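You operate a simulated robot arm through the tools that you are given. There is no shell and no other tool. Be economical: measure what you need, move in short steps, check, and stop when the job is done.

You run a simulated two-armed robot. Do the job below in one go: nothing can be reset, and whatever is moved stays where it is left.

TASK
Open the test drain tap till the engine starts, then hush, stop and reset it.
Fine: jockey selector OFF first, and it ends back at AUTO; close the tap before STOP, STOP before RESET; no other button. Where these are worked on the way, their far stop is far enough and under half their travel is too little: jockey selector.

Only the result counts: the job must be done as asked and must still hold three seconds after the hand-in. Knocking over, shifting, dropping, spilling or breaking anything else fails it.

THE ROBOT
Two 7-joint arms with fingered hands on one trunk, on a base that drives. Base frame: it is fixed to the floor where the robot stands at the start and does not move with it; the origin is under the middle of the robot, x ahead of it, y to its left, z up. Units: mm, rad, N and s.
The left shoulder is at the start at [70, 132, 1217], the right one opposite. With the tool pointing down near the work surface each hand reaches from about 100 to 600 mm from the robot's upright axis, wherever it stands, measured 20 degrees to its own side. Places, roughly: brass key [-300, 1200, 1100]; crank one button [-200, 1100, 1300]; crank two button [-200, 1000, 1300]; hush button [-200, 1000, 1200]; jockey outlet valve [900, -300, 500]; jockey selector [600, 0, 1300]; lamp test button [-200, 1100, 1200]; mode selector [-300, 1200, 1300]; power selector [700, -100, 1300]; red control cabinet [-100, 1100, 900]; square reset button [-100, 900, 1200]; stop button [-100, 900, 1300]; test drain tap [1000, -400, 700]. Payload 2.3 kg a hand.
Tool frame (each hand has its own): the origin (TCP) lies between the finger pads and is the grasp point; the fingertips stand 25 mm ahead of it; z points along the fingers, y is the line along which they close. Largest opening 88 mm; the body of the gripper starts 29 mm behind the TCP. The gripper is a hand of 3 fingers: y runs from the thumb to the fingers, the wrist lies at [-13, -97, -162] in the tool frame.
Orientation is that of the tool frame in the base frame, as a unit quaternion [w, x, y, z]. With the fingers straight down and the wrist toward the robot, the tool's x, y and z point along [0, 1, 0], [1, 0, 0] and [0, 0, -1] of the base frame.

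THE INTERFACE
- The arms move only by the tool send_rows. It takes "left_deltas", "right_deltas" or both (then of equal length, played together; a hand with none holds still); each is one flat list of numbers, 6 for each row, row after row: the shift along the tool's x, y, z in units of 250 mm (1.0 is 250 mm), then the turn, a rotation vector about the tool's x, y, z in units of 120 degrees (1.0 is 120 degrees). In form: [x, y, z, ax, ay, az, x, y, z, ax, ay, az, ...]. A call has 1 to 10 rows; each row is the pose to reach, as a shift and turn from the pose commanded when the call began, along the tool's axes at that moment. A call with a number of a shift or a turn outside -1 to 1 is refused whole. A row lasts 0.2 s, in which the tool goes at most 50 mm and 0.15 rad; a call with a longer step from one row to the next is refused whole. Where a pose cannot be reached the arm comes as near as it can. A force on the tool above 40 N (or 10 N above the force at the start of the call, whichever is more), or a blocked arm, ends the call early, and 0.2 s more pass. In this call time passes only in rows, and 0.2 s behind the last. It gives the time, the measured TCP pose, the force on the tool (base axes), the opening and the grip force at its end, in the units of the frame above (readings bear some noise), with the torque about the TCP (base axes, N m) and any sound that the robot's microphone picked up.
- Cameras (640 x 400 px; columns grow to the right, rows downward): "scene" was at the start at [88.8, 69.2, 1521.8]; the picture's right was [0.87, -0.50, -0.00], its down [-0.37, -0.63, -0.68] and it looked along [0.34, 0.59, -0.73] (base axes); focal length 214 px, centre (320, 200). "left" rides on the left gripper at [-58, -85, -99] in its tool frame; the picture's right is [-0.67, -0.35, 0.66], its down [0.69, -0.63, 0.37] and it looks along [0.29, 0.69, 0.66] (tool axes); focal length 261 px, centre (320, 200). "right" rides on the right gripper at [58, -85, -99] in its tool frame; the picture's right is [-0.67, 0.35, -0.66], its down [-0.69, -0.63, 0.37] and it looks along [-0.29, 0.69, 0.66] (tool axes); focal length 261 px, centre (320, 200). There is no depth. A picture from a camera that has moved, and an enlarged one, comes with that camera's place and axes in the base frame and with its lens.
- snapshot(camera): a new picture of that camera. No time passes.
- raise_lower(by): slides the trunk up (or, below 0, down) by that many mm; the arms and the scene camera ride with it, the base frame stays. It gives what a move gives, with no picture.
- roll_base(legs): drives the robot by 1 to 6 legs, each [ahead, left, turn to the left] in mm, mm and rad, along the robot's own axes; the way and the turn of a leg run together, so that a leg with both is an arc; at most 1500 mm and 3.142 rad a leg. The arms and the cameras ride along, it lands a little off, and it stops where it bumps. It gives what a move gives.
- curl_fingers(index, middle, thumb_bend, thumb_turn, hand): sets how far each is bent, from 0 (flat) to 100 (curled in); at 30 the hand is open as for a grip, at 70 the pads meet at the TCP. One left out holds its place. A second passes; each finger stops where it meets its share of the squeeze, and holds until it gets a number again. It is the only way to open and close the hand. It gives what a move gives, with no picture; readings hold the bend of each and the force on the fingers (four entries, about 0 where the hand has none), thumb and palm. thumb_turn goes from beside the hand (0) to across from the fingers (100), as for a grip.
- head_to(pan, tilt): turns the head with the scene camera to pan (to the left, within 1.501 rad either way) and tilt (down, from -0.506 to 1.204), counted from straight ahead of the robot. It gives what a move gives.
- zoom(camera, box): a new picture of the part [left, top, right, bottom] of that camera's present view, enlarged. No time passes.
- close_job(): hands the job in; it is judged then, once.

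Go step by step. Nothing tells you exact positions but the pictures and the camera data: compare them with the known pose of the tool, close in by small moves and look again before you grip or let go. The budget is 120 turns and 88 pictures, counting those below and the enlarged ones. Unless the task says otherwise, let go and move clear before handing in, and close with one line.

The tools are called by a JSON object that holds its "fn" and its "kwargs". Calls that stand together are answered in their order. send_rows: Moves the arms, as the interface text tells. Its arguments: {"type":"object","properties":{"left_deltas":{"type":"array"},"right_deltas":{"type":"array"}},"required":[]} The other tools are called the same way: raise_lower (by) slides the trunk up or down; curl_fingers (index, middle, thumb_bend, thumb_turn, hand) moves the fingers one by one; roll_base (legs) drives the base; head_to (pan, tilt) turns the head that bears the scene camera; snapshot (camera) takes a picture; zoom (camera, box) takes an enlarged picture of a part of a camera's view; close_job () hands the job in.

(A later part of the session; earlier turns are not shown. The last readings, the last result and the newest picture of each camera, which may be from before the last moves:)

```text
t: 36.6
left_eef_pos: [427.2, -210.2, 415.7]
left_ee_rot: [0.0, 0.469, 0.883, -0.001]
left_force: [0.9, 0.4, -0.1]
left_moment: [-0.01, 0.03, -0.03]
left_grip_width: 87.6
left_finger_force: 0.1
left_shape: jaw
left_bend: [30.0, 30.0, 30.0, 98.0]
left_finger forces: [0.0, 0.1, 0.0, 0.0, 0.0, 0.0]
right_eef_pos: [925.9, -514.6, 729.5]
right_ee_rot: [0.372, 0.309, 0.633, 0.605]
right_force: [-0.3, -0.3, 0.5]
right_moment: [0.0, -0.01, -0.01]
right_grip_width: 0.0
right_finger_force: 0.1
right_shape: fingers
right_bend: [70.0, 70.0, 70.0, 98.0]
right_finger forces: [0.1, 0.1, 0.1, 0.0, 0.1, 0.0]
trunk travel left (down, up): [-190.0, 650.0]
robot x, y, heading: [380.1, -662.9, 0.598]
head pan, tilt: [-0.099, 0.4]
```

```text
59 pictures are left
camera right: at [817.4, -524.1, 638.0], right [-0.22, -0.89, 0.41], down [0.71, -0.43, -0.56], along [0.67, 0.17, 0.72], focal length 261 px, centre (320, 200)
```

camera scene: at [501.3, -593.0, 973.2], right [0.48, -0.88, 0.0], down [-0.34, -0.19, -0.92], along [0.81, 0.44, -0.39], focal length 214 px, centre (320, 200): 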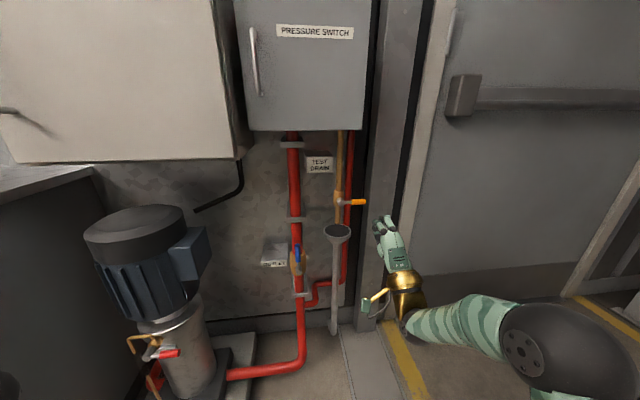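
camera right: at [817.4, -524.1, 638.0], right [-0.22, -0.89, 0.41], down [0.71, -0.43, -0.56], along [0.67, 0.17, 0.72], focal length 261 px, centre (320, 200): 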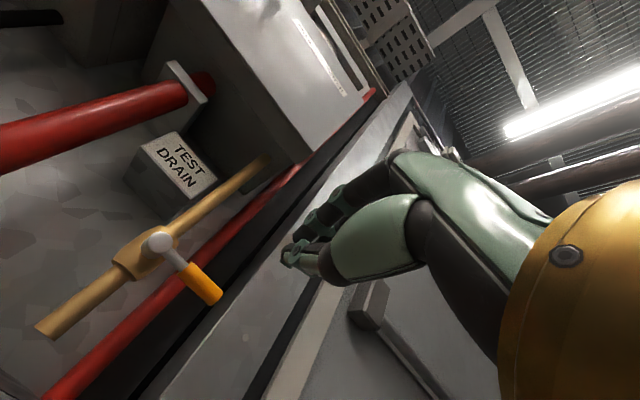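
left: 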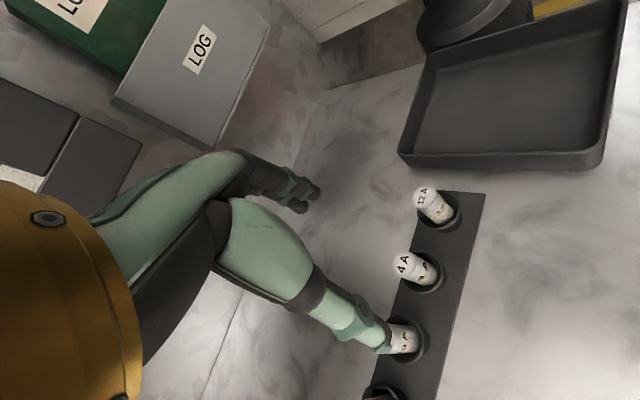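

Pivot ≈ [1038,-368,726], handle end ≈ [1070,-437,723]. I'll half-open the hand and advance to straddle the orange grip.

{"fn": "curl_fingers", "kwargs": {"hand": "right", "index": 43, "middle": 43, "thumb_bend": 43}}

{"fn": "send_rows", "kwargs": {"right_deltas": [0.016, -0.008, 0.14, 0, 0, 0, 0.032, -0.016, 0.28, 0, 0, 0, 0.048, -0.02, 0.4, 0, 0, 0]}}

{"fn": "zoom", "kwargs": {"camera": "scene", "box": [290, 160, 430, 260]}}

{"fn": "snapshot", "kwargs": {"camera": "right"}}

```text
t: 37.6
left_eef_pos: [425.9, -211.8, 414.2]
left_ee_rot: [0.0, 0.467, 0.884, 0.0]
left_force: [0.6, 0.3, 0.0]
left_moment: [0.0, -0.04, 0.0]
left_grip_width: 87.8
left_finger_force: 0.0
left_shape: jaw
left_bend: [30.0, 30.0, 30.0, 98.0]
left_finger forces: [0.0, 0.1, 0.0, 0.0, 0.0, 0.0]
right_eef_pos: [926.9, -513.5, 729.3]
right_ee_rot: [0.372, 0.308, 0.633, 0.605]
right_force: [0.6, 0.6, -0.2]
right_moment: [0.0, 0.0, 0.03]
right_grip_width: 56.4
right_finger_force: 0.1
right_shape: fingers
right_bend: [43.0, 43.0, 43.0, 98.0]
right_finger forces: [0.1, 0.0, 0.2, 0.0, 0.0, 0.0]
trunk travel left (down, up): [-190.0, 650.0]
robot x, y, heading: [379.4, -665.1, 0.593]
head pan, tilt: [-0.099, 0.4]
```

```text
t: 38.4
left_eef_pos: [426.8, -210.5, 414.0]
left_ee_rot: [0.0, 0.468, 0.884, 0.0]
left_force: [-0.2, 0.0, -0.8]
left_moment: [-0.02, -0.01, 0.02]
left_grip_width: 87.6
left_finger_force: 0.1
left_shape: jaw
left_bend: [30.0, 30.0, 30.0, 98.0]
left_finger forces: [0.0, 0.1, 0.0, 0.0, 0.0, 0.0]
right_eef_pos: [1004.6, -448.8, 723.9]
right_ee_rot: [0.371, 0.308, 0.634, 0.605]
right_force: [-0.4, 0.5, 0.4]
right_moment: [0.0, -0.02, 0.02]
right_grip_width: 56.5
right_finger_force: 0.1
right_shape: fingers
right_bend: [43.0, 43.0, 43.0, 98.0]
right_finger forces: [0.0, 0.1, 0.0, 0.1, 0.0, 0.0]
trunk travel left (down, up): [-190.0, 650.0]
robot x, y, heading: [381.1, -664.5, 0.601]
head pan, tilt: [-0.099, 0.4]
```

```text
4.00 times, centred on (360, 210) of scene
camera zoom: at [501.5, -592.8, 973.3], right [0.48, -0.88, 0.0], down [-0.34, -0.19, -0.92], along [0.81, 0.44, -0.39], focal length 858 px, centre (160, 160)
```

zoom: 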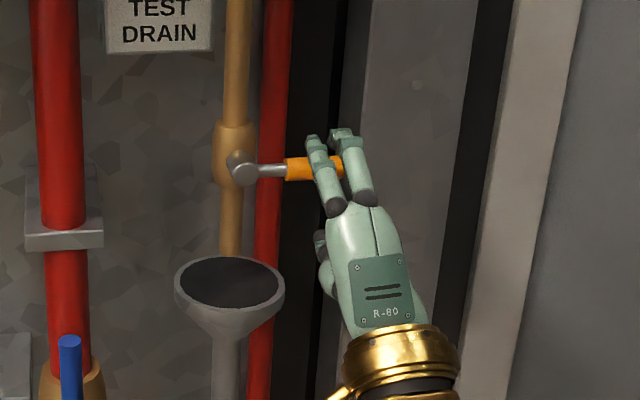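

```text
57 pictures are left
camera right: at [896.6, -459.9, 632.2], right [-0.22, -0.89, 0.41], down [0.71, -0.43, -0.56], along [0.67, 0.17, 0.72], focal length 261 px, centre (320, 200)
```

right: 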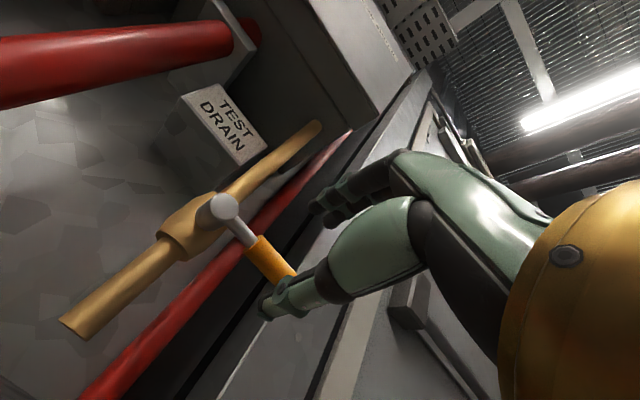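

The fingers straddle the handle line. Advancing the last 58 mm and closing to a loose cage.

{"fn": "send_rows", "kwargs": {"right_deltas": [-0.01, 0.015, 0.12, 0, 0, 0, -0.015, 0.015, 0.23, 0, 0, 0]}}

{"fn": "curl_fingers", "kwargs": {"hand": "right", "index": 59, "middle": 59, "thumb_bend": 59}}

{"fn": "zoom", "kwargs": {"camera": "scene", "box": [290, 160, 430, 260]}}

{"fn": "snapshot", "kwargs": {"camera": "right"}}

```text
t: 39.0
left_eef_pos: [425.9, -210.4, 413.4]
left_ee_rot: [0.0, 0.468, 0.884, 0.0]
left_force: [0.2, -0.6, 0.4]
left_moment: [0.0, -0.03, 0.0]
left_grip_width: 87.5
left_finger_force: 0.1
left_shape: jaw
left_bend: [30.0, 30.0, 30.0, 98.0]
left_finger forces: [0.0, 0.0, 0.0, 0.0, 0.1, 0.0]
right_eef_pos: [1035.6, -431.3, 728.9]
right_ee_rot: [0.372, 0.31, 0.633, 0.604]
right_force: [-0.3, 1.0, -0.3]
right_moment: [-0.03, -0.02, -0.01]
right_grip_width: 56.7
right_finger_force: 0.1
right_shape: fingers
right_bend: [43.0, 43.0, 43.0, 98.0]
right_finger forces: [0.1, 0.0, 0.1, 0.1, 0.0, 0.0]
right hand out of reach, approached as far as the arm can: row 2
trunk travel left (down, up): [-190.0, 650.0]
robot x, y, heading: [379.0, -665.8, 0.599]
head pan, tilt: [-0.099, 0.4]
```

```text
t: 40.0
left_eef_pos: [426.1, -210.0, 415.3]
left_ee_rot: [0.0, 0.469, 0.883, 0.0]
left_force: [0.9, 0.0, 0.4]
left_moment: [-0.02, 0.0, 0.0]
left_grip_width: 87.4
left_finger_force: 0.0
left_shape: jaw
left_bend: [30.0, 30.0, 30.0, 98.0]
left_finger forces: [0.0, 0.0, 0.1, 0.0, 0.0, 0.0]
right_eef_pos: [1037.3, -431.7, 728.7]
right_ee_rot: [0.372, 0.309, 0.632, 0.605]
right_force: [-0.3, 0.0, 0.2]
right_moment: [-0.01, 0.01, 0.0]
right_grip_width: 22.3
right_finger_force: 0.1
right_shape: fingers
right_bend: [59.0, 59.0, 59.0, 98.0]
right_finger forces: [0.0, 0.0, 0.0, 0.0, 0.1, 0.1]
trunk travel left (down, up): [-190.0, 650.0]
robot x, y, heading: [381.7, -669.1, 0.597]
head pan, tilt: [-0.099, 0.4]
```

```text
4.00 times, centred on (360, 210) of scene
camera zoom: at [501.3, -593.0, 973.3], right [0.48, -0.88, 0.0], down [-0.34, -0.19, -0.92], along [0.81, 0.44, -0.39], focal length 858 px, centre (160, 160)
```

zoom: 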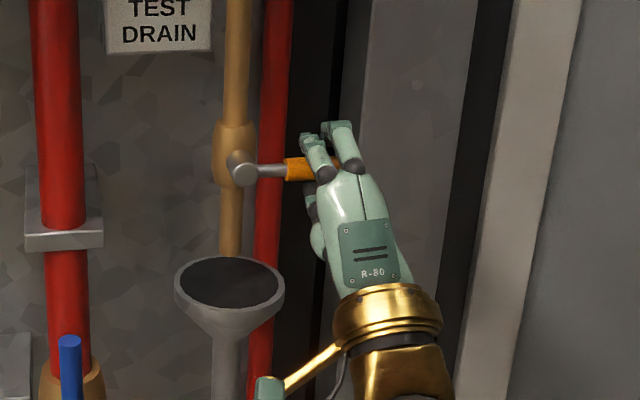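

```text
55 pictures are left
camera right: at [927.5, -443.3, 637.6], right [-0.22, -0.89, 0.41], down [0.71, -0.43, -0.56], along [0.67, 0.17, 0.72], focal length 261 px, centre (320, 200)
```

right: 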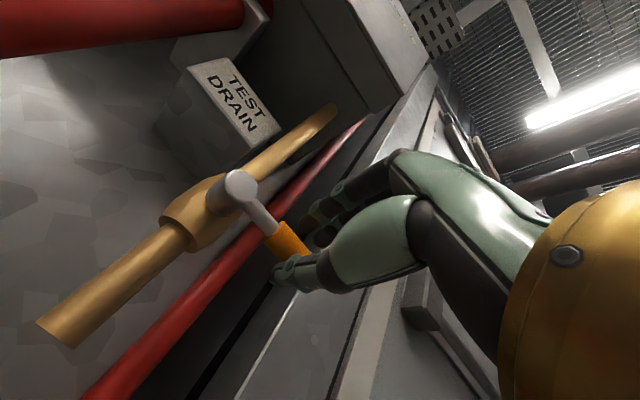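

The arm is at full reach and about 27 mm short. I'll open, retract the arm, and bring the base nearer.

{"fn": "curl_fingers", "kwargs": {"hand": "right", "index": 43, "middle": 43, "thumb_bend": 43}}

{"fn": "send_rows", "kwargs": {"right_deltas": [0, 0, -0.15, 0, 0, 0, 0, 0, -0.3, 0, 0, 0, 0, 0, -0.45, 0, 0, 0, 0, 0, -0.5, 0, 0, 0]}}

{"fn": "roll_base", "kwargs": {"legs": [[90, 0, 0]]}}

{"fn": "snapshot", "kwargs": {"camera": "right"}}

```text
t: 41.0
left_eef_pos: [425.9, -210.5, 415.6]
left_ee_rot: [0.0, 0.468, 0.884, 0.0]
left_force: [0.7, -0.1, -0.8]
left_moment: [0.01, -0.01, -0.02]
left_grip_width: 87.4
left_finger_force: 0.0
left_shape: jaw
left_bend: [30.0, 30.0, 30.0, 98.0]
left_finger forces: [0.1, 0.0, 0.0, 0.0, 0.1, 0.0]
right_eef_pos: [1036.9, -431.5, 729.3]
right_ee_rot: [0.372, 0.309, 0.633, 0.605]
right_force: [0.2, 0.2, 0.3]
right_moment: [0.01, -0.01, 0.0]
right_grip_width: 56.7
right_finger_force: 0.0
right_shape: fingers
right_bend: [43.0, 43.0, 43.0, 98.0]
right_finger forces: [0.0, 0.1, 0.0, 0.0, 0.0, 0.0]
trunk travel left (down, up): [-190.0, 650.0]
robot x, y, heading: [379.8, -665.1, 0.599]
head pan, tilt: [-0.099, 0.4]
```

```text
t: 42.0
left_eef_pos: [426.4, -210.0, 414.1]
left_ee_rot: [0.0, 0.468, 0.884, -0.001]
left_force: [0.8, 1.3, 0.0]
left_moment: [-0.02, -0.03, -0.01]
left_grip_width: 87.7
left_finger_force: 0.0
left_shape: jaw
left_bend: [30.0, 30.0, 30.0, 98.0]
left_finger forces: [0.1, 0.1, 0.0, 0.1, 0.0, 0.1]
right_eef_pos: [930.0, -500.1, 728.1]
right_ee_rot: [0.373, 0.308, 0.632, 0.605]
right_force: [0.7, 0.4, -0.2]
right_moment: [0.0, 0.02, -0.01]
right_grip_width: 57.1
right_finger_force: 0.1
right_shape: fingers
right_bend: [43.0, 43.0, 43.0, 97.0]
right_finger forces: [0.0, 0.1, 0.1, 0.0, 0.0, 0.0]
trunk travel left (down, up): [-190.0, 650.0]
robot x, y, heading: [384.1, -662.8, 0.594]
head pan, tilt: [-0.099, 0.4]
```

```text
t: 43.1
left_eef_pos: [498.5, -160.0, 414.4]
left_ee_rot: [0.0, 0.468, 0.884, 0.0]
left_force: [0.9, -0.1, -0.1]
left_moment: [-0.02, 0.03, 0.01]
left_grip_width: 87.6
left_finger_force: 0.0
left_shape: jaw
left_bend: [30.0, 30.0, 30.0, 98.0]
left_finger forces: [0.0, 0.0, 0.0, 0.0, 0.1, 0.0]
right_eef_pos: [1003.4, -448.5, 727.7]
right_ee_rot: [0.371, 0.308, 0.633, 0.605]
right_force: [-0.5, 0.6, 0.1]
right_moment: [-0.02, -0.01, 0.01]
right_grip_width: 57.1
right_finger_force: 0.1
right_shape: fingers
right_bend: [43.0, 43.0, 43.0, 97.0]
right_finger forces: [0.0, 0.1, 0.0, 0.0, 0.0, 0.0]
trunk travel left (down, up): [-190.0, 650.0]
robot x, y, heading: [456.2, -610.6, 0.598]
head pan, tilt: [-0.099, 0.4]
```

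```text
54 pictures are left
camera right: at [894.9, -459.7, 636.3], right [-0.22, -0.89, 0.41], down [0.71, -0.43, -0.56], along [0.67, 0.17, 0.72], focal length 261 px, centre (320, 200)
```

right: 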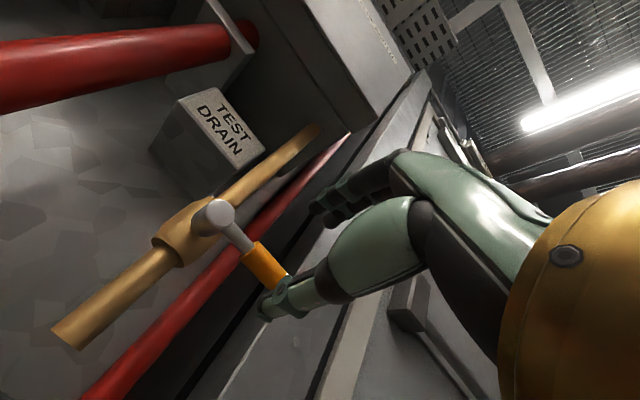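

Same spot as before but with arm reach in reserve. Advance 60 mm and cage.

{"fn": "send_rows", "kwargs": {"right_deltas": [-0.01, 0.0, 0.12, 0, 0, 0, -0.015, 0.0, 0.24, 0, 0, 0]}}

{"fn": "curl_fingers", "kwargs": {"hand": "right", "index": 60, "middle": 60, "thumb_bend": 60}}

{"fn": "snapshot", "kwargs": {"camera": "right"}}

```text
t: 43.7
left_eef_pos: [498.5, -160.6, 415.3]
left_ee_rot: [0.0, 0.467, 0.884, 0.0]
left_force: [0.4, 0.0, -0.3]
left_moment: [0.02, -0.01, -0.01]
left_grip_width: 87.7
left_finger_force: 0.1
left_shape: jaw
left_bend: [30.0, 30.0, 30.0, 98.0]
left_finger forces: [0.0, 0.1, 0.1, 0.0, 0.1, 0.0]
right_eef_pos: [1056.2, -420.2, 727.4]
right_ee_rot: [0.372, 0.308, 0.633, 0.605]
right_force: [0.7, 0.6, 0.2]
right_moment: [0.0, -0.01, 0.03]
right_grip_width: 57.3
right_finger_force: 0.0
right_shape: fingers
right_bend: [43.0, 43.0, 43.0, 97.0]
right_finger forces: [0.0, 0.0, 0.0, 0.1, 0.0, 0.0]
trunk travel left (down, up): [-190.0, 650.0]
robot x, y, heading: [454.4, -620.0, 0.6]
head pan, tilt: [-0.099, 0.4]
```

```text
t: 44.7
left_eef_pos: [498.1, -160.2, 414.7]
left_ee_rot: [0.0, 0.467, 0.884, 0.0]
left_force: [-0.2, -0.5, -0.1]
left_moment: [0.03, 0.01, -0.01]
left_grip_width: 87.8
left_finger_force: 0.1
left_shape: jaw
left_bend: [30.0, 30.0, 30.0, 98.0]
left_finger forces: [0.1, 0.0, 0.1, 0.1, 0.0, 0.0]
right_eef_pos: [1054.8, -419.4, 727.7]
right_ee_rot: [0.371, 0.308, 0.633, 0.606]
right_force: [-0.7, 0.4, -0.2]
right_moment: [0.0, 0.01, -0.05]
right_grip_width: 20.0
right_finger_force: 0.0
right_shape: fingers
right_bend: [60.0, 60.0, 60.0, 97.0]
right_finger forces: [0.0, 0.0, 0.1, 0.0, 0.1, 0.0]
trunk travel left (down, up): [-190.0, 650.0]
robot x, y, heading: [452.3, -618.8, 0.597]
head pan, tilt: [-0.099, 0.4]
```

```text
53 pictures are left
camera right: at [946.5, -431.3, 636.6], right [-0.22, -0.89, 0.41], down [0.71, -0.43, -0.56], along [0.67, 0.17, 0.72], focal length 261 px, centre (320, 200)
```

right: 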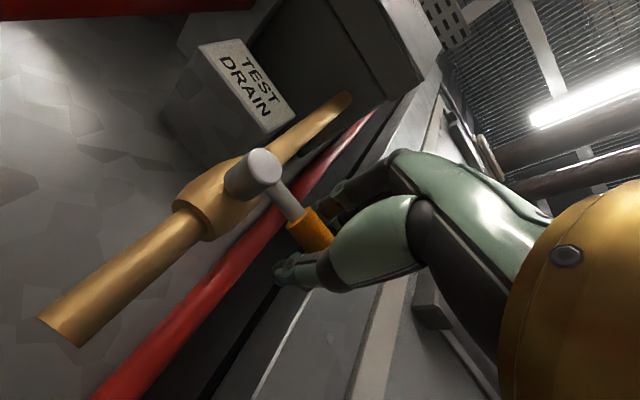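

The handle lies in the cage. I'll swing up (counter-clockwise) about the pivot by 0.7 rad as a test.

{"fn": "send_rows", "kwargs": {"right_deltas": [0.002, 0.029, 0, 0, 0, -0.067, 0.008, 0.058, 0, 0, 0, -0.134, 0.018, 0.085, 0, 0, 0, -0.2, 0.032, 0.11, 0, 0, 0, -0.267, 0.049, 0.134, 0, 0, 0, -0.334]}}

{"fn": "snapshot", "kwargs": {"camera": "right"}}

```text
t: 45.9
left_eef_pos: [499.1, -159.9, 414.4]
left_ee_rot: [0.0, 0.467, 0.884, 0.0]
left_force: [0.6, 0.4, 0.0]
left_moment: [-0.03, -0.02, 0.02]
left_grip_width: 87.8
left_finger_force: 0.0
left_shape: jaw
left_bend: [30.0, 30.0, 30.0, 98.0]
left_finger forces: [0.1, 0.0, 0.1, 0.1, 0.0, 0.0]
right_eef_pos: [1048.8, -407.7, 761.5]
right_ee_rot: [0.557, 0.073, 0.7, 0.44]
right_force: [0.3, -0.2, 0.4]
right_moment: [-0.02, 0.01, 0.02]
right_grip_width: 20.9
right_finger_force: 0.6
right_shape: fingers
right_bend: [60.0, 60.0, 59.0, 97.0]
right_finger forces: [0.0, 0.0, 0.0, 0.0, 0.6, 0.0]
trunk travel left (down, up): [-190.0, 650.0]
robot x, y, heading: [453.6, -614.7, 0.601]
head pan, tilt: [-0.099, 0.4]
```

```text
52 pictures are left
camera right: at [977.0, -478.6, 659.3], right [-0.44, -0.54, 0.72], down [0.81, -0.59, 0.06], along [0.39, 0.6, 0.69], focal length 261 px, centre (320, 200)
```

right: 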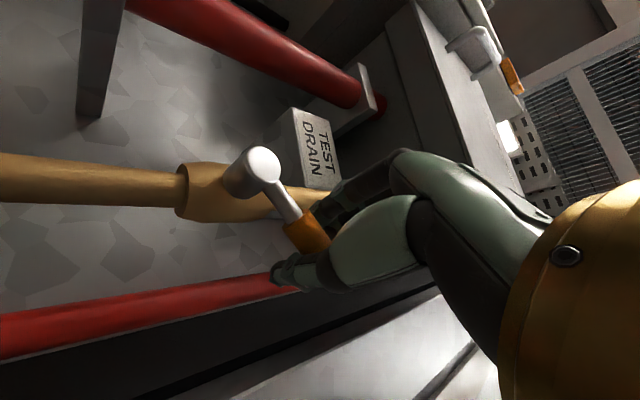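

It swings freely upward. Continuing to the full quarter turn.

{"fn": "send_rows", "kwargs": {"right_deltas": [0.002, 0.029, 0, 0, 0, -0.067, 0.008, 0.058, 0, 0, 0, -0.134, 0.018, 0.085, 0, 0, 0, -0.2, 0.032, 0.11, 0, 0, 0, -0.267, 0.049, 0.134, 0, 0, 0, -0.334, 0.069, 0.155, 0, 0, 0, -0.4, 0.075, 0.16, 0, 0, 0, -0.42]}}

{"fn": "snapshot", "kwargs": {"camera": "right"}}

{"fn": "zoom", "kwargs": {"camera": "scene", "box": [290, 160, 430, 260]}}

```text
t: 47.5
left_eef_pos: [498.4, -160.1, 414.4]
left_ee_rot: [-0.001, 0.466, 0.885, 0.0]
left_force: [0.2, 0.0, 0.9]
left_moment: [-0.03, 0.01, 0.0]
left_grip_width: 87.6
left_finger_force: 0.0
left_shape: jaw
left_bend: [30.0, 30.0, 30.0, 98.0]
left_finger forces: [0.0, 0.1, 0.0, 0.0, 0.1, 0.0]
right_eef_pos: [1024.8, -371.4, 774.2]
right_ee_rot: [0.691, -0.233, 0.665, 0.162]
right_force: [0.0, 0.2, 0.2]
right_moment: [-0.01, 0.02, 0.0]
right_grip_width: 19.9
right_finger_force: 0.2
right_shape: fingers
right_bend: [60.0, 60.0, 60.0, 98.0]
right_finger forces: [0.0, 0.0, 0.0, 0.0, 0.1, 0.0]
trunk travel left (down, up): [-190.0, 650.0]
robot x, y, heading: [451.8, -614.3, 0.597]
head pan, tilt: [-0.099, 0.4]
```

```text
51 pictures are left
camera right: at [990.6, -501.4, 724.9], right [-0.78, 0.0, 0.62], down [0.6, -0.27, 0.75], along [0.17, 0.96, 0.21], focal length 261 px, centre (320, 200)
```

right: 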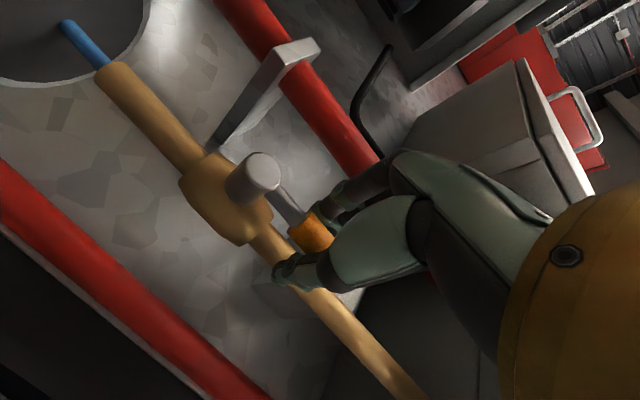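

```text
4.00 times, centred on (360, 210) of scene
camera zoom: at [574.4, -542.8, 973.3], right [0.48, -0.88, 0.0], down [-0.34, -0.19, -0.92], along [0.81, 0.44, -0.39], focal length 858 px, centre (160, 160)
```

zoom: 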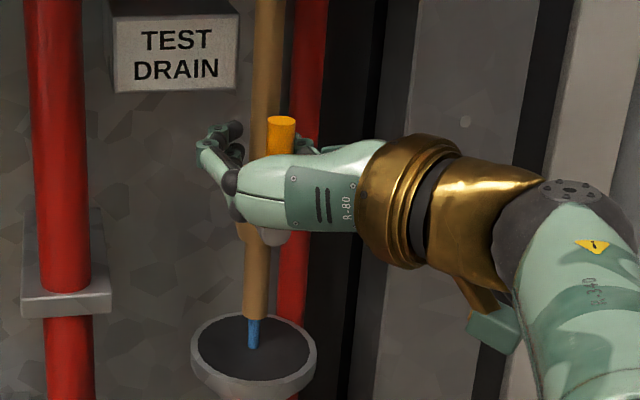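

Water is running into the funnel; the tap is fully open. Now I wait, listening for the engine.

{"fn": "head_to", "kwargs": {"pan": 0.1, "tilt": -0.4}}

{"fn": "send_rows", "kwargs": {"right_deltas": [0, 0, 0, 0, 0, 0, 0, 0, 0, 0, 0, 0, 0, 0, 0, 0, 0, 0, 0, 0, 0, 0, 0, 0, 0, 0, 0, 0, 0, 0, 0, 0, 0, 0, 0, 0, 0, 0, 0, 0, 0, 0, 0, 0, 0, 0, 0, 0, 0, 0, 0, 0, 0, 0, 0, 0, 0, 0, 0, 0]}}

{"fn": "snapshot", "kwargs": {"camera": "scene"}}

```text
t: 48.6
left_eef_pos: [497.8, -160.6, 415.4]
left_ee_rot: [0.0, 0.467, 0.884, 0.0]
left_force: [-0.8, 0.1, 0.2]
left_moment: [-0.02, -0.02, 0.0]
left_grip_width: 88.0
left_finger_force: 0.1
left_shape: jaw
left_bend: [30.0, 30.0, 30.0, 98.0]
left_finger forces: [0.0, 0.0, 0.0, 0.0, 0.1, 0.1]
right_eef_pos: [1025.4, -372.0, 774.7]
right_ee_rot: [0.691, -0.231, 0.665, 0.163]
right_force: [-0.8, 0.5, -0.6]
right_moment: [-0.03, -0.03, -0.03]
right_grip_width: 19.9
right_finger_force: 0.0
right_shape: fingers
right_bend: [60.0, 60.0, 60.0, 98.0]
right_finger forces: [0.0, 0.0, 0.0, 0.0, 0.0, 0.0]
trunk travel left (down, up): [-190.0, 650.0]
robot x, y, heading: [452.6, -614.3, 0.598]
head pan, tilt: [0.099, -0.4]
```

```text
t: 50.8
left_eef_pos: [499.3, -160.8, 414.4]
left_ee_rot: [-0.001, 0.468, 0.884, 0.0]
left_force: [-0.5, 0.1, -0.1]
left_moment: [-0.02, 0.02, 0.0]
left_grip_width: 87.8
left_finger_force: 0.1
left_shape: jaw
left_bend: [30.0, 30.0, 30.0, 98.0]
left_finger forces: [0.0, 0.1, 0.0, 0.0, 0.0, 0.0]
right_eef_pos: [1024.3, -372.3, 773.9]
right_ee_rot: [0.692, -0.232, 0.664, 0.162]
right_force: [-0.6, 0.1, 0.1]
right_moment: [0.0, -0.03, -0.03]
right_grip_width: 19.6
right_finger_force: 0.1
right_shape: fingers
right_bend: [60.0, 60.0, 60.0, 98.0]
right_finger forces: [0.0, 0.0, 0.1, 0.0, 0.0, 0.1]
trunk travel left (down, up): [-190.0, 650.0]
robot x, y, heading: [453.2, -619.5, 0.601]
head pan, tilt: [0.099, -0.4]
```

```text
49 pictures are left
camera scene: at [549.1, -540.2, 1043.3], right [0.64, -0.77, 0.0], down [0.3, 0.25, -0.92], along [0.71, 0.59, 0.39], focal length 214 px, centre (320, 200)
```

scene: 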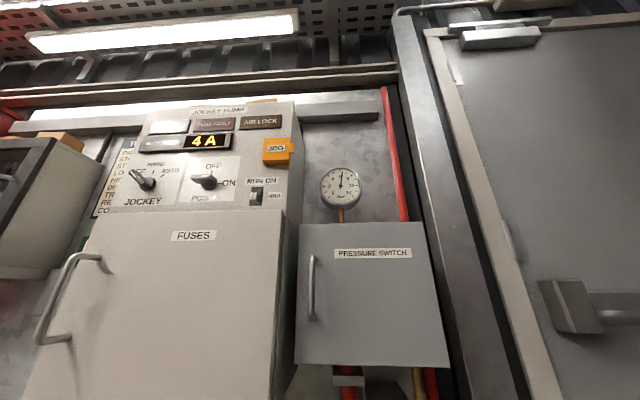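

Pressure is falling (the needle points up, about 6 bar). I keep waiting for the engine.

{"fn": "send_rows", "kwargs": {"right_deltas": [0, 0, 0, 0, 0, 0, 0, 0, 0, 0, 0, 0, 0, 0, 0, 0, 0, 0, 0, 0, 0, 0, 0, 0, 0, 0, 0, 0, 0, 0, 0, 0, 0, 0, 0, 0, 0, 0, 0, 0, 0, 0]}}

{"fn": "zoom", "kwargs": {"camera": "scene", "box": [130, 90, 370, 240]}}

```text
t: 52.4
left_eef_pos: [498.3, -160.2, 414.9]
left_ee_rot: [0.0, 0.467, 0.884, 0.0]
left_force: [-0.1, 0.2, 0.0]
left_moment: [0.0, -0.02, -0.02]
left_grip_width: 87.7
left_finger_force: 0.1
left_shape: jaw
left_bend: [30.0, 30.0, 30.0, 98.0]
left_finger forces: [0.0, 0.1, 0.0, 0.0, 0.1, 0.0]
right_eef_pos: [1023.3, -371.1, 773.8]
right_ee_rot: [0.691, -0.232, 0.665, 0.162]
right_force: [0.2, 0.3, -0.5]
right_moment: [0.0, -0.01, 0.02]
right_grip_width: 19.9
right_finger_force: 0.0
right_shape: fingers
right_bend: [60.0, 60.0, 60.0, 98.0]
right_finger forces: [0.0, 0.1, 0.0, 0.0, 0.1, 0.0]
trunk travel left (down, up): [-190.0, 650.0]
robot x, y, heading: [453.9, -617.5, 0.597]
head pan, tilt: [0.099, -0.4]
```

```text
2.67 times, centred on (250, 165) of scene
camera zoom: at [549.1, -540.2, 1043.3], right [0.64, -0.77, 0.0], down [0.3, 0.25, -0.92], along [0.71, 0.59, 0.39], focal length 572 px, centre (507, 293)
```

zoom: 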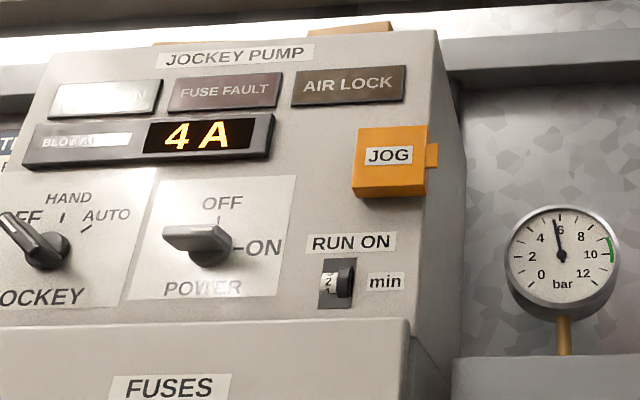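

Pressure is about 5.7 bar, below the 7 bar start. Waiting more for the start sequence.

{"fn": "send_rows", "kwargs": {"right_deltas": [0, 0, 0, 0, 0, 0, 0, 0, 0, 0, 0, 0, 0, 0, 0, 0, 0, 0, 0, 0, 0, 0, 0, 0, 0, 0, 0, 0, 0, 0, 0, 0, 0, 0, 0, 0]}}

{"fn": "head_to", "kwargs": {"pan": 1.3, "tilt": -0.2}}

{"fn": "snapshot", "kwargs": {"camera": "scene"}}

```text
t: 53.8
left_eef_pos: [499.1, -162.1, 414.3]
left_ee_rot: [0.0, 0.468, 0.884, -0.001]
left_force: [0.6, -0.8, -0.4]
left_moment: [0.02, -0.01, -0.03]
left_grip_width: 87.6
left_finger_force: 0.0
left_shape: jaw
left_bend: [30.0, 30.0, 30.0, 98.0]
left_finger forces: [0.0, 0.0, 0.1, 0.0, 0.0, 0.0]
right_eef_pos: [1024.3, -371.1, 774.7]
right_ee_rot: [0.692, -0.233, 0.664, 0.162]
right_force: [-0.4, 0.2, 0.3]
right_moment: [0.01, -0.01, 0.0]
right_grip_width: 19.9
right_finger_force: 0.0
right_shape: fingers
right_bend: [60.0, 60.0, 60.0, 98.0]
right_finger forces: [0.1, 0.0, 0.1, 0.0, 0.0, 0.1]
trunk travel left (down, up): [-190.0, 650.0]
robot x, y, heading: [451.9, -618.5, 0.598]
head pan, tilt: [0.099, -0.4]
```

```text
t: 55.2
left_eef_pos: [498.7, -160.7, 414.5]
left_ee_rot: [0.0, 0.468, 0.884, 0.0]
left_force: [-0.4, -0.1, 0.4]
left_moment: [0.0, 0.03, -0.01]
left_grip_width: 88.0
left_finger_force: 0.1
left_shape: jaw
left_bend: [30.0, 30.0, 30.0, 98.0]
left_finger forces: [0.0, 0.1, 0.0, 0.0, 0.0, 0.1]
right_eef_pos: [1023.3, -372.3, 774.3]
right_ee_rot: [0.692, -0.232, 0.665, 0.161]
right_force: [-0.8, 0.2, -0.5]
right_moment: [0.02, 0.01, -0.01]
right_grip_width: 19.6
right_finger_force: 0.0
right_shape: fingers
right_bend: [60.0, 60.0, 60.0, 98.0]
right_finger forces: [0.1, 0.0, 0.1, 0.1, 0.0, 0.0]
trunk travel left (down, up): [-190.0, 650.0]
robot x, y, heading: [452.6, -615.5, 0.596]
head pan, tilt: [1.3, -0.201]
```

```text
47 pictures are left
camera scene: at [466.3, -508.4, 1027.8], right [0.95, 0.32, 0.0], down [-0.06, 0.19, -0.98], along [-0.32, 0.93, 0.2], focal length 214 px, centre (320, 200)
```

scene: 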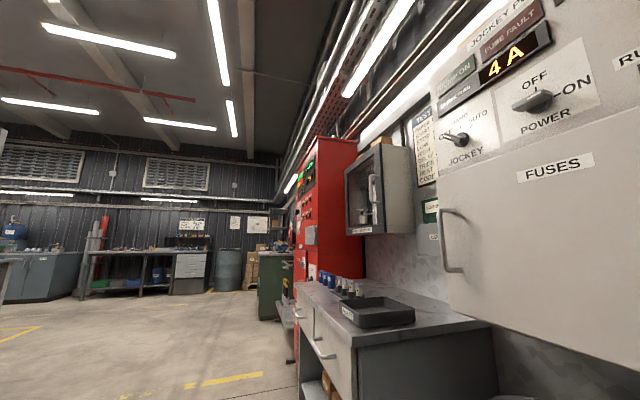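

The red cabinet is visible obliquely, so I'll zoom on its displays.

{"fn": "zoom", "kwargs": {"camera": "scene", "box": [280, 145, 340, 220]}}

{"fn": "send_rows", "kwargs": {"right_deltas": [0, 0, 0, 0, 0, 0, 0, 0, 0, 0, 0, 0, 0, 0, 0, 0, 0, 0, 0, 0, 0, 0, 0, 0]}}

```text
5.33 times, centred on (310, 182) of scene
camera zoom: at [466.3, -508.4, 1027.8], right [0.95, 0.32, 0.0], down [-0.06, 0.19, -0.98], along [-0.32, 0.93, 0.2], focal length 1144 px, centre (373, 293)
```

zoom: 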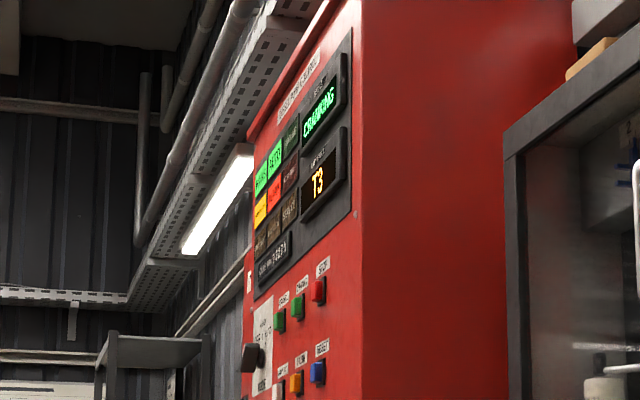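

```text
t: 56.2
left_eef_pos: [497.8, -160.9, 414.9]
left_ee_rot: [0.0, 0.467, 0.884, 0.0]
left_force: [0.1, 0.6, 0.0]
left_moment: [0.0, -0.01, -0.02]
left_grip_width: 87.3
left_finger_force: 0.1
left_shape: jaw
left_bend: [30.0, 30.0, 30.0, 98.0]
left_finger forces: [0.1, 0.1, 0.0, 0.1, 0.0, 0.0]
right_eef_pos: [1024.2, -371.2, 774.5]
right_ee_rot: [0.692, -0.233, 0.664, 0.162]
right_force: [-0.5, -0.6, -0.4]
right_moment: [-0.01, 0.04, 0.05]
right_grip_width: 20.0
right_finger_force: 0.1
right_shape: fingers
right_bend: [60.0, 60.0, 60.0, 98.0]
right_finger forces: [0.0, 0.1, 0.1, 0.1, 0.0, 0.0]
trunk travel left (down, up): [-190.0, 650.0]
robot x, y, heading: [451.2, -619.3, 0.595]
head pan, tilt: [1.3, -0.201]
```

Status shows CRANKING. I'll wait a bit and look again.

{"fn": "send_rows", "kwargs": {"right_deltas": [0, 0, 0, 0, 0, 0, 0, 0, 0, 0, 0, 0, 0, 0, 0, 0, 0, 0, 0, 0, 0, 0, 0, 0, 0, 0, 0, 0, 0, 0, 0, 0, 0, 0, 0, 0, 0, 0, 0, 0, 0, 0]}}

{"fn": "zoom", "kwargs": {"camera": "scene", "box": [280, 145, 340, 220]}}

```text
t: 57.8
left_eef_pos: [498.2, -159.6, 414.4]
left_ee_rot: [0.0, 0.467, 0.884, -0.001]
left_force: [-0.3, -0.4, -0.2]
left_moment: [-0.02, -0.02, -0.01]
left_grip_width: 87.6
left_finger_force: 0.1
left_shape: jaw
left_bend: [30.0, 30.0, 30.0, 98.0]
left_finger forces: [0.0, 0.0, 0.1, 0.1, 0.1, 0.0]
right_eef_pos: [1024.7, -371.3, 775.0]
right_ee_rot: [0.692, -0.233, 0.665, 0.161]
right_force: [-0.4, -0.5, 0.0]
right_moment: [0.0, 0.01, 0.0]
right_grip_width: 19.7
right_finger_force: 0.1
right_shape: fingers
right_bend: [60.0, 60.0, 60.0, 98.0]
right_finger forces: [0.1, 0.0, 0.1, 0.0, 0.0, 0.0]
trunk travel left (down, up): [-190.0, 650.0]
robot x, y, heading: [452.9, -615.2, 0.594]
head pan, tilt: [1.3, -0.201]
```

```text
5.33 times, centred on (310, 182) of scene
camera zoom: at [466.2, -508.5, 1027.7], right [0.95, 0.32, 0.0], down [-0.06, 0.19, -0.98], along [-0.32, 0.93, 0.2], focal length 1144 px, centre (373, 293)
```

zoom: 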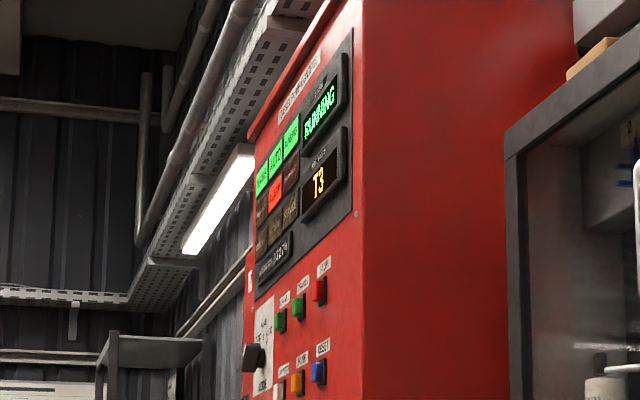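

RUNNING. Now I close the tap by swinging the handle back.

{"fn": "send_rows", "kwargs": {"right_deltas": [0.002, -0.03, 0, 0, 0, 0.071, 0.009, -0.059, 0, 0, 0, 0.142, 0.02, -0.087, 0, 0, 0, 0.213, 0.035, -0.113, 0, 0, 0, 0.284, 0.054, -0.136, 0, 0, 0, 0.355, 0.076, -0.157, 0, 0, 0, 0.426, 0.1, -0.173, 0, 0, 0, 0.497, 0.128, -0.186, 0, 0, 0, 0.568, 0.156, -0.195, 0, 0, 0, 0.639, 0.184, -0.199, 0, 0, 0, 0.71]}}

{"fn": "snapshot", "kwargs": {"camera": "right"}}

```text
t: 60.0
left_eef_pos: [498.2, -160.5, 415.1]
left_ee_rot: [0.0, 0.467, 0.884, 0.0]
left_force: [-0.7, 0.5, 0.5]
left_moment: [0.01, 0.01, 0.0]
left_grip_width: 87.3
left_finger_force: 0.0
left_shape: jaw
left_bend: [30.0, 30.0, 30.0, 98.0]
left_finger forces: [0.0, 0.0, 0.0, 0.0, 0.0, 0.1]
right_eef_pos: [1055.2, -417.8, 735.6]
right_ee_rot: [0.398, 0.279, 0.646, 0.588]
right_force: [1.1, -0.2, 1.0]
right_moment: [-0.01, -0.02, 0.0]
right_grip_width: 20.7
right_finger_force: 0.2
right_shape: fingers
right_bend: [59.0, 60.0, 60.0, 98.0]
right_finger forces: [0.6, 0.1, 0.0, 0.0, 0.1, 0.0]
trunk travel left (down, up): [-190.0, 650.0]
robot x, y, heading: [455.4, -618.6, 0.598]
head pan, tilt: [1.3, -0.201]
```

```text
44 pictures are left
camera right: at [950.2, -435.8, 639.4], right [-0.24, -0.85, 0.46], down [0.74, -0.47, -0.49], along [0.63, 0.22, 0.74], focal length 261 px, centre (320, 200)
```

right: 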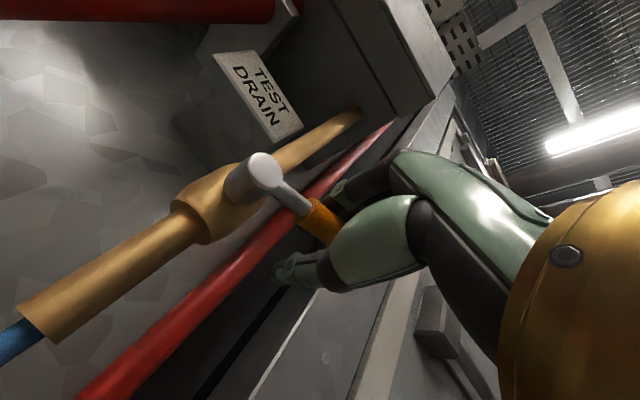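

Still flowing a bit; I'll press the handle further down to the stop.

{"fn": "send_rows", "kwargs": {"right_deltas": [0.0, -0.025, 0, 0, 0, 0.03, 0.0, -0.045, 0, 0, 0, 0.05, 0, -0.06, 0, 0, 0, 0.06]}}

{"fn": "snapshot", "kwargs": {"camera": "right"}}

```text
t: 60.8
left_eef_pos: [498.2, -160.1, 415.5]
left_ee_rot: [0.0, 0.467, 0.884, 0.0]
left_force: [-0.1, 0.8, 0.0]
left_moment: [0.02, 0.0, -0.02]
left_grip_width: 87.5
left_finger_force: 0.0
left_shape: jaw
left_bend: [30.0, 30.0, 30.0, 98.0]
left_finger forces: [0.0, 0.1, 0.1, 0.0, 0.0, 0.0]
right_eef_pos: [1055.7, -418.8, 719.6]
right_ee_rot: [0.361, 0.319, 0.627, 0.612]
right_force: [0.4, 0.5, 0.3]
right_moment: [0.0, 0.03, 0.0]
right_grip_width: 20.3
right_finger_force: 0.0
right_shape: fingers
right_bend: [60.0, 60.0, 60.0, 98.0]
right_finger forces: [0.1, 0.0, 0.0, 0.0, 0.0, 0.0]
trunk travel left (down, up): [-190.0, 650.0]
robot x, y, heading: [451.9, -613.7, 0.599]
head pan, tilt: [1.3, -0.201]
```

```text
43 pictures are left
camera right: at [945.3, -428.2, 630.6], right [-0.21, -0.9, 0.38], down [0.7, -0.41, -0.58], along [0.68, 0.15, 0.72], focal length 261 px, centre (320, 200)
```

right: 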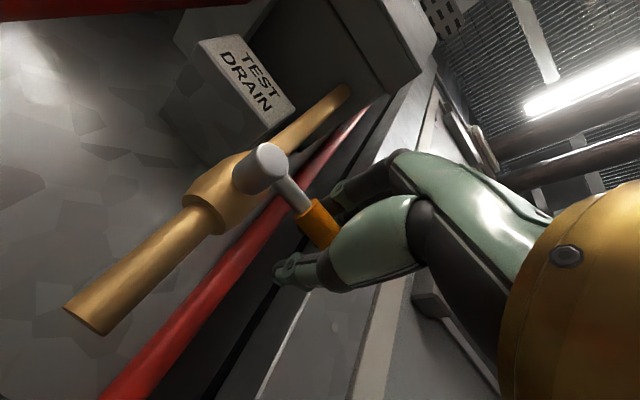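

No more water. I'll nudge a bit further to feel the stop.

{"fn": "send_rows", "kwargs": {"right_deltas": [0.0, -0.016, 0, 0, 0, 0, 0.0, -0.03, 0, 0, 0, 0]}}

{"fn": "snapshot", "kwargs": {"camera": "right"}}

```text
t: 61.4
left_eef_pos: [499.4, -158.9, 415.4]
left_ee_rot: [0.0, 0.467, 0.884, 0.0]
left_force: [0.4, -0.1, -0.1]
left_moment: [0.01, 0.0, 0.0]
left_grip_width: 87.5
left_finger_force: 0.1
left_shape: jaw
left_bend: [30.0, 30.0, 30.0, 98.0]
left_finger forces: [0.0, 0.1, 0.1, 0.1, 0.1, 0.0]
right_eef_pos: [1056.3, -420.0, 714.8]
right_ee_rot: [0.362, 0.319, 0.627, 0.612]
right_force: [0.5, 1.0, 3.2]
right_moment: [0.01, 0.05, 0.03]
right_grip_width: 23.8
right_finger_force: 2.0
right_shape: fingers
right_bend: [57.0, 60.0, 60.0, 98.0]
right_finger forces: [4.3, 0.1, 0.0, 0.0, 0.1, 0.0]
trunk travel left (down, up): [-190.0, 650.0]
robot x, y, heading: [450.2, -615.4, 0.597]
head pan, tilt: [1.3, -0.201]
```

```text
42 pictures are left
camera right: at [945.2, -428.9, 623.7], right [-0.21, -0.9, 0.38], down [0.7, -0.41, -0.58], along [0.68, 0.15, 0.72], focal length 261 px, centre (320, 200)
```

right: 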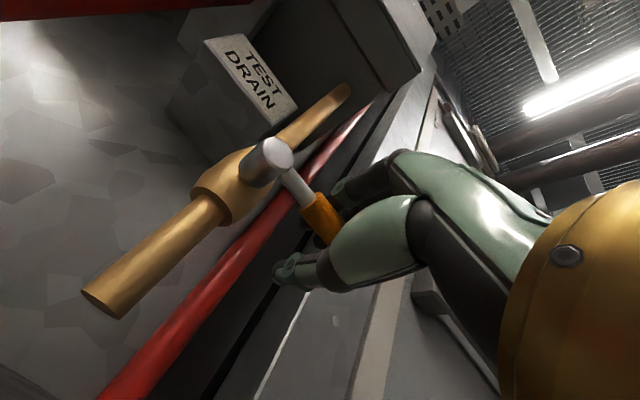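

The lever is at its closed stop and the finger deflects. Release, withdraw, back off, raise the trunk and return to the selector.

{"fn": "curl_fingers", "kwargs": {"hand": "right", "index": 40, "middle": 40, "thumb_bend": 40}}

{"fn": "send_rows", "kwargs": {"right_deltas": [0, 0.03, -0.1, 0, 0, 0, 0, 0.03, -0.28, 0, 0, 0, 0, 0.03, -0.45, 0, 0, 0]}}

{"fn": "roll_base", "kwargs": {"legs": [[-250, 0, 0]]}}

{"fn": "head_to", "kwargs": {"pan": 0.0, "tilt": 0.3}}

{"fn": "zoom", "kwargs": {"camera": "scene", "box": [240, 130, 400, 260]}}

{"fn": "raise_lower", "kwargs": {"by": 300}}

{"fn": "raise_lower", "kwargs": {"by": 285}}

{"fn": "curl_fingers", "kwargs": {"hand": "right", "index": 70, "middle": 70, "thumb_bend": 70}}

{"fn": "send_rows", "kwargs": {"right_deltas": [0, 0, 0, 0, 0, -0.07, 0, 0, 0, 0, 0, -0.14, 0, 0, 0, 0, 0, -0.21, 0, 0, 0, 0, 0, -0.28, 0, 0, 0, 0, 0, -0.35, 0, 0, 0, 0, 0, -0.42, 0, 0, 0, 0, 0, -0.49, 0, 0, 0, 0, 0, -0.56, 0, 0, 0, 0, 0, -0.63, 0, 0, 0, 0, 0, -0.7]}}

```text
t: 62.4
left_eef_pos: [498.8, -160.4, 414.4]
left_ee_rot: [0.001, 0.467, 0.884, -0.001]
left_force: [-0.1, 0.8, 0.2]
left_moment: [-0.01, -0.02, 0.0]
left_grip_width: 87.6
left_finger_force: 0.1
left_shape: jaw
left_bend: [30.0, 30.0, 30.0, 98.0]
left_finger forces: [0.0, 0.1, 0.1, 0.1, 0.0, 0.0]
right_eef_pos: [1056.5, -420.6, 713.4]
right_ee_rot: [0.362, 0.319, 0.628, 0.611]
right_force: [-0.2, 0.3, 0.1]
right_moment: [-0.01, 0.0, -0.03]
right_grip_width: 63.2
right_finger_force: 0.1
right_shape: fingers
right_bend: [40.0, 40.0, 40.0, 98.0]
right_finger forces: [0.0, 0.1, 0.0, 0.0, 0.0, 0.0]
trunk travel left (down, up): [-190.0, 650.0]
robot x, y, heading: [453.4, -611.9, 0.6]
head pan, tilt: [1.3, -0.201]
```

```text
t: 63.2
left_eef_pos: [498.8, -160.1, 415.3]
left_ee_rot: [0.0, 0.467, 0.884, -0.001]
left_force: [-0.1, 0.3, 1.0]
left_moment: [0.01, 0.01, -0.05]
left_grip_width: 87.4
left_finger_force: 0.1
left_shape: jaw
left_bend: [30.0, 30.0, 30.0, 98.0]
left_finger forces: [0.1, 0.0, 0.1, 0.0, 0.0, 0.0]
right_eef_pos: [962.0, -481.0, 719.6]
right_ee_rot: [0.362, 0.318, 0.627, 0.612]
right_force: [0.1, 0.3, 0.1]
right_moment: [0.0, -0.03, -0.04]
right_grip_width: 63.2
right_finger_force: 0.1
right_shape: fingers
right_bend: [40.0, 40.0, 40.0, 98.0]
right_finger forces: [0.0, 0.1, 0.1, 0.0, 0.0, 0.0]
trunk travel left (down, up): [-190.0, 650.0]
robot x, y, heading: [457.2, -613.4, 0.6]
head pan, tilt: [1.3, -0.201]
```

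```text
t: 65.0
left_eef_pos: [287.4, -304.6, 415.1]
left_ee_rot: [0.001, 0.465, 0.885, 0.0]
left_force: [-0.4, 0.2, 1.0]
left_moment: [-0.01, 0.01, 0.01]
left_grip_width: 87.5
left_finger_force: 0.0
left_shape: jaw
left_bend: [30.0, 30.0, 30.0, 98.0]
left_finger forces: [0.1, 0.0, 0.0, 0.0, 0.1, 0.0]
right_eef_pos: [751.1, -622.6, 719.4]
right_ee_rot: [0.361, 0.317, 0.629, 0.612]
right_force: [0.7, -0.3, 0.5]
right_moment: [0.03, -0.02, -0.04]
right_grip_width: 63.1
right_finger_force: 0.0
right_shape: fingers
right_bend: [40.0, 40.0, 40.0, 98.0]
right_finger forces: [0.0, 0.0, 0.0, 0.0, 0.0, 0.0]
trunk travel left (down, up): [-190.0, 650.0]
robot x, y, heading: [243.6, -762.6, 0.602]
head pan, tilt: [1.3, -0.201]
```

```text
t: 66.5
left_eef_pos: [286.4, -304.1, 416.2]
left_ee_rot: [0.001, 0.466, 0.885, 0.0]
left_force: [0.5, 0.0, -0.4]
left_moment: [-0.02, 0.0, 0.03]
left_grip_width: 87.7
left_finger_force: 0.1
left_shape: jaw
left_bend: [30.0, 30.0, 30.0, 98.0]
left_finger forces: [0.0, 0.0, 0.0, 0.0, 0.0, 0.0]
right_eef_pos: [751.1, -622.4, 720.8]
right_ee_rot: [0.36, 0.318, 0.628, 0.612]
right_force: [0.9, 0.0, 0.7]
right_moment: [0.01, -0.01, -0.02]
right_grip_width: 63.0
right_finger_force: 0.0
right_shape: fingers
right_bend: [40.0, 40.0, 40.0, 98.0]
right_finger forces: [0.0, 0.1, 0.0, 0.1, 0.1, 0.0]
trunk travel left (down, up): [-190.0, 650.0]
robot x, y, heading: [241.6, -760.3, 0.604]
head pan, tilt: [0.0, 0.3]
```

```text
3.08 times, centred on (320, 195) of scene
camera zoom: at [359.7, -678.1, 982.6], right [0.57, -0.82, 0.0], down [-0.24, -0.17, -0.96], along [0.79, 0.54, -0.3], focal length 660 px, centre (320, 215)
```

zoom: 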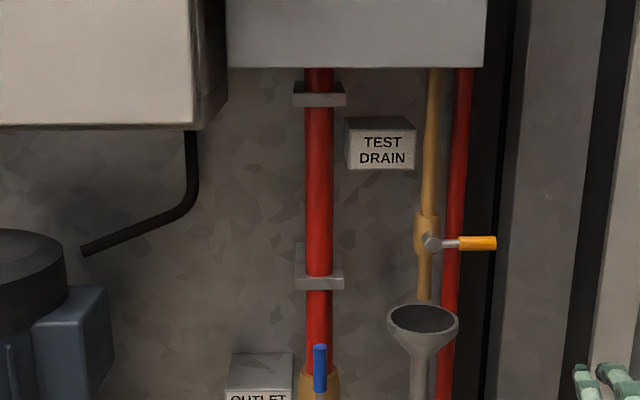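

```text
t: 69.5
left_eef_pos: [287.0, -304.2, 715.7]
left_ee_rot: [0.0, 0.465, 0.885, 0.0]
left_force: [-0.7, 0.9, 0.9]
left_moment: [0.01, 0.0, 0.0]
left_grip_width: 87.4
left_finger_force: 0.1
left_shape: jaw
left_bend: [30.0, 30.0, 30.0, 98.0]
left_finger forces: [0.1, 0.0, 0.0, 0.0, 0.0, 0.0]
right_eef_pos: [751.9, -621.0, 1018.7]
right_ee_rot: [0.36, 0.317, 0.628, 0.612]
right_force: [0.0, -0.2, -0.6]
right_moment: [0.0, -0.02, -0.02]
right_grip_width: 62.8
right_finger_force: 0.0
right_shape: fingers
right_bend: [40.0, 40.0, 40.0, 98.0]
right_finger forces: [0.0, 0.1, 0.0, 0.0, 0.1, 0.1]
trunk travel left (down, up): [-490.0, 350.0]
robot x, y, heading: [245.3, -757.0, 0.605]
head pan, tilt: [0.0, 0.3]
```

```text
t: 72.4
left_eef_pos: [286.4, -304.7, 999.7]
left_ee_rot: [0.0, 0.466, 0.885, 0.0]
left_force: [-0.4, 0.2, -0.3]
left_moment: [-0.04, 0.03, -0.02]
left_grip_width: 87.6
left_finger_force: 0.1
left_shape: jaw
left_bend: [30.0, 30.0, 30.0, 98.0]
left_finger forces: [0.0, 0.1, 0.0, 0.0, 0.1, 0.0]
right_eef_pos: [752.1, -622.1, 1303.9]
right_ee_rot: [0.36, 0.318, 0.628, 0.612]
right_force: [-0.4, -0.5, 0.2]
right_moment: [0.0, -0.03, -0.01]
right_grip_width: 63.1
right_finger_force: 0.0
right_shape: fingers
right_bend: [40.0, 40.0, 40.0, 98.0]
right_finger forces: [0.0, 0.0, 0.0, 0.0, 0.0, 0.0]
trunk travel left (down, up): [-775.0, 65.0]
robot x, y, heading: [243.0, -758.9, 0.601]
head pan, tilt: [0.0, 0.3]
```

```text
t: 73.4
left_eef_pos: [286.8, -304.9, 998.7]
left_ee_rot: [0.0, 0.466, 0.885, 0.0]
left_force: [0.1, 0.1, 0.5]
left_moment: [-0.05, -0.02, 0.01]
left_grip_width: 87.2
left_finger_force: 0.2
left_shape: jaw
left_bend: [30.0, 30.0, 30.0, 98.0]
left_finger forces: [0.1, 0.0, 0.0, 0.1, 0.0, 0.0]
right_eef_pos: [751.9, -622.3, 1304.4]
right_ee_rot: [0.36, 0.317, 0.628, 0.612]
right_force: [0.1, 0.0, 0.1]
right_moment: [0.02, -0.03, -0.02]
right_grip_width: 0.2
right_finger_force: 0.0
right_shape: fingers
right_bend: [70.0, 70.0, 70.0, 98.0]
right_finger forces: [0.0, 0.0, 0.0, 0.0, 0.0, 0.1]
trunk travel left (down, up): [-775.0, 65.0]
robot x, y, heading: [244.6, -762.0, 0.603]
head pan, tilt: [0.0, 0.3]
```

```text
t: 75.6
left_eef_pos: [286.2, -304.0, 999.5]
left_ee_rot: [0.001, 0.465, 0.885, 0.0]
left_force: [0.0, 0.0, -0.7]
left_moment: [-0.01, 0.04, -0.01]
left_grip_width: 87.7
left_finger_force: 0.0
left_shape: jaw
left_bend: [30.0, 30.0, 30.0, 98.0]
left_finger forces: [0.0, 0.0, 0.1, 0.1, 0.0, 0.0]
right_eef_pos: [751.1, -620.4, 1304.3]
right_ee_rot: [0.678, -0.185, 0.679, 0.213]
right_force: [0.7, -0.1, -0.7]
right_moment: [0.0, -0.03, 0.0]
right_grip_width: 0.0
right_finger_force: 0.1
right_shape: fingers
right_bend: [70.0, 70.0, 70.0, 98.0]
right_finger forces: [0.0, 0.1, 0.0, 0.0, 0.0, 0.0]
trunk travel left (down, up): [-775.0, 65.0]
robot x, y, heading: [242.8, -761.4, 0.606]
head pan, tilt: [0.0, 0.3]
```

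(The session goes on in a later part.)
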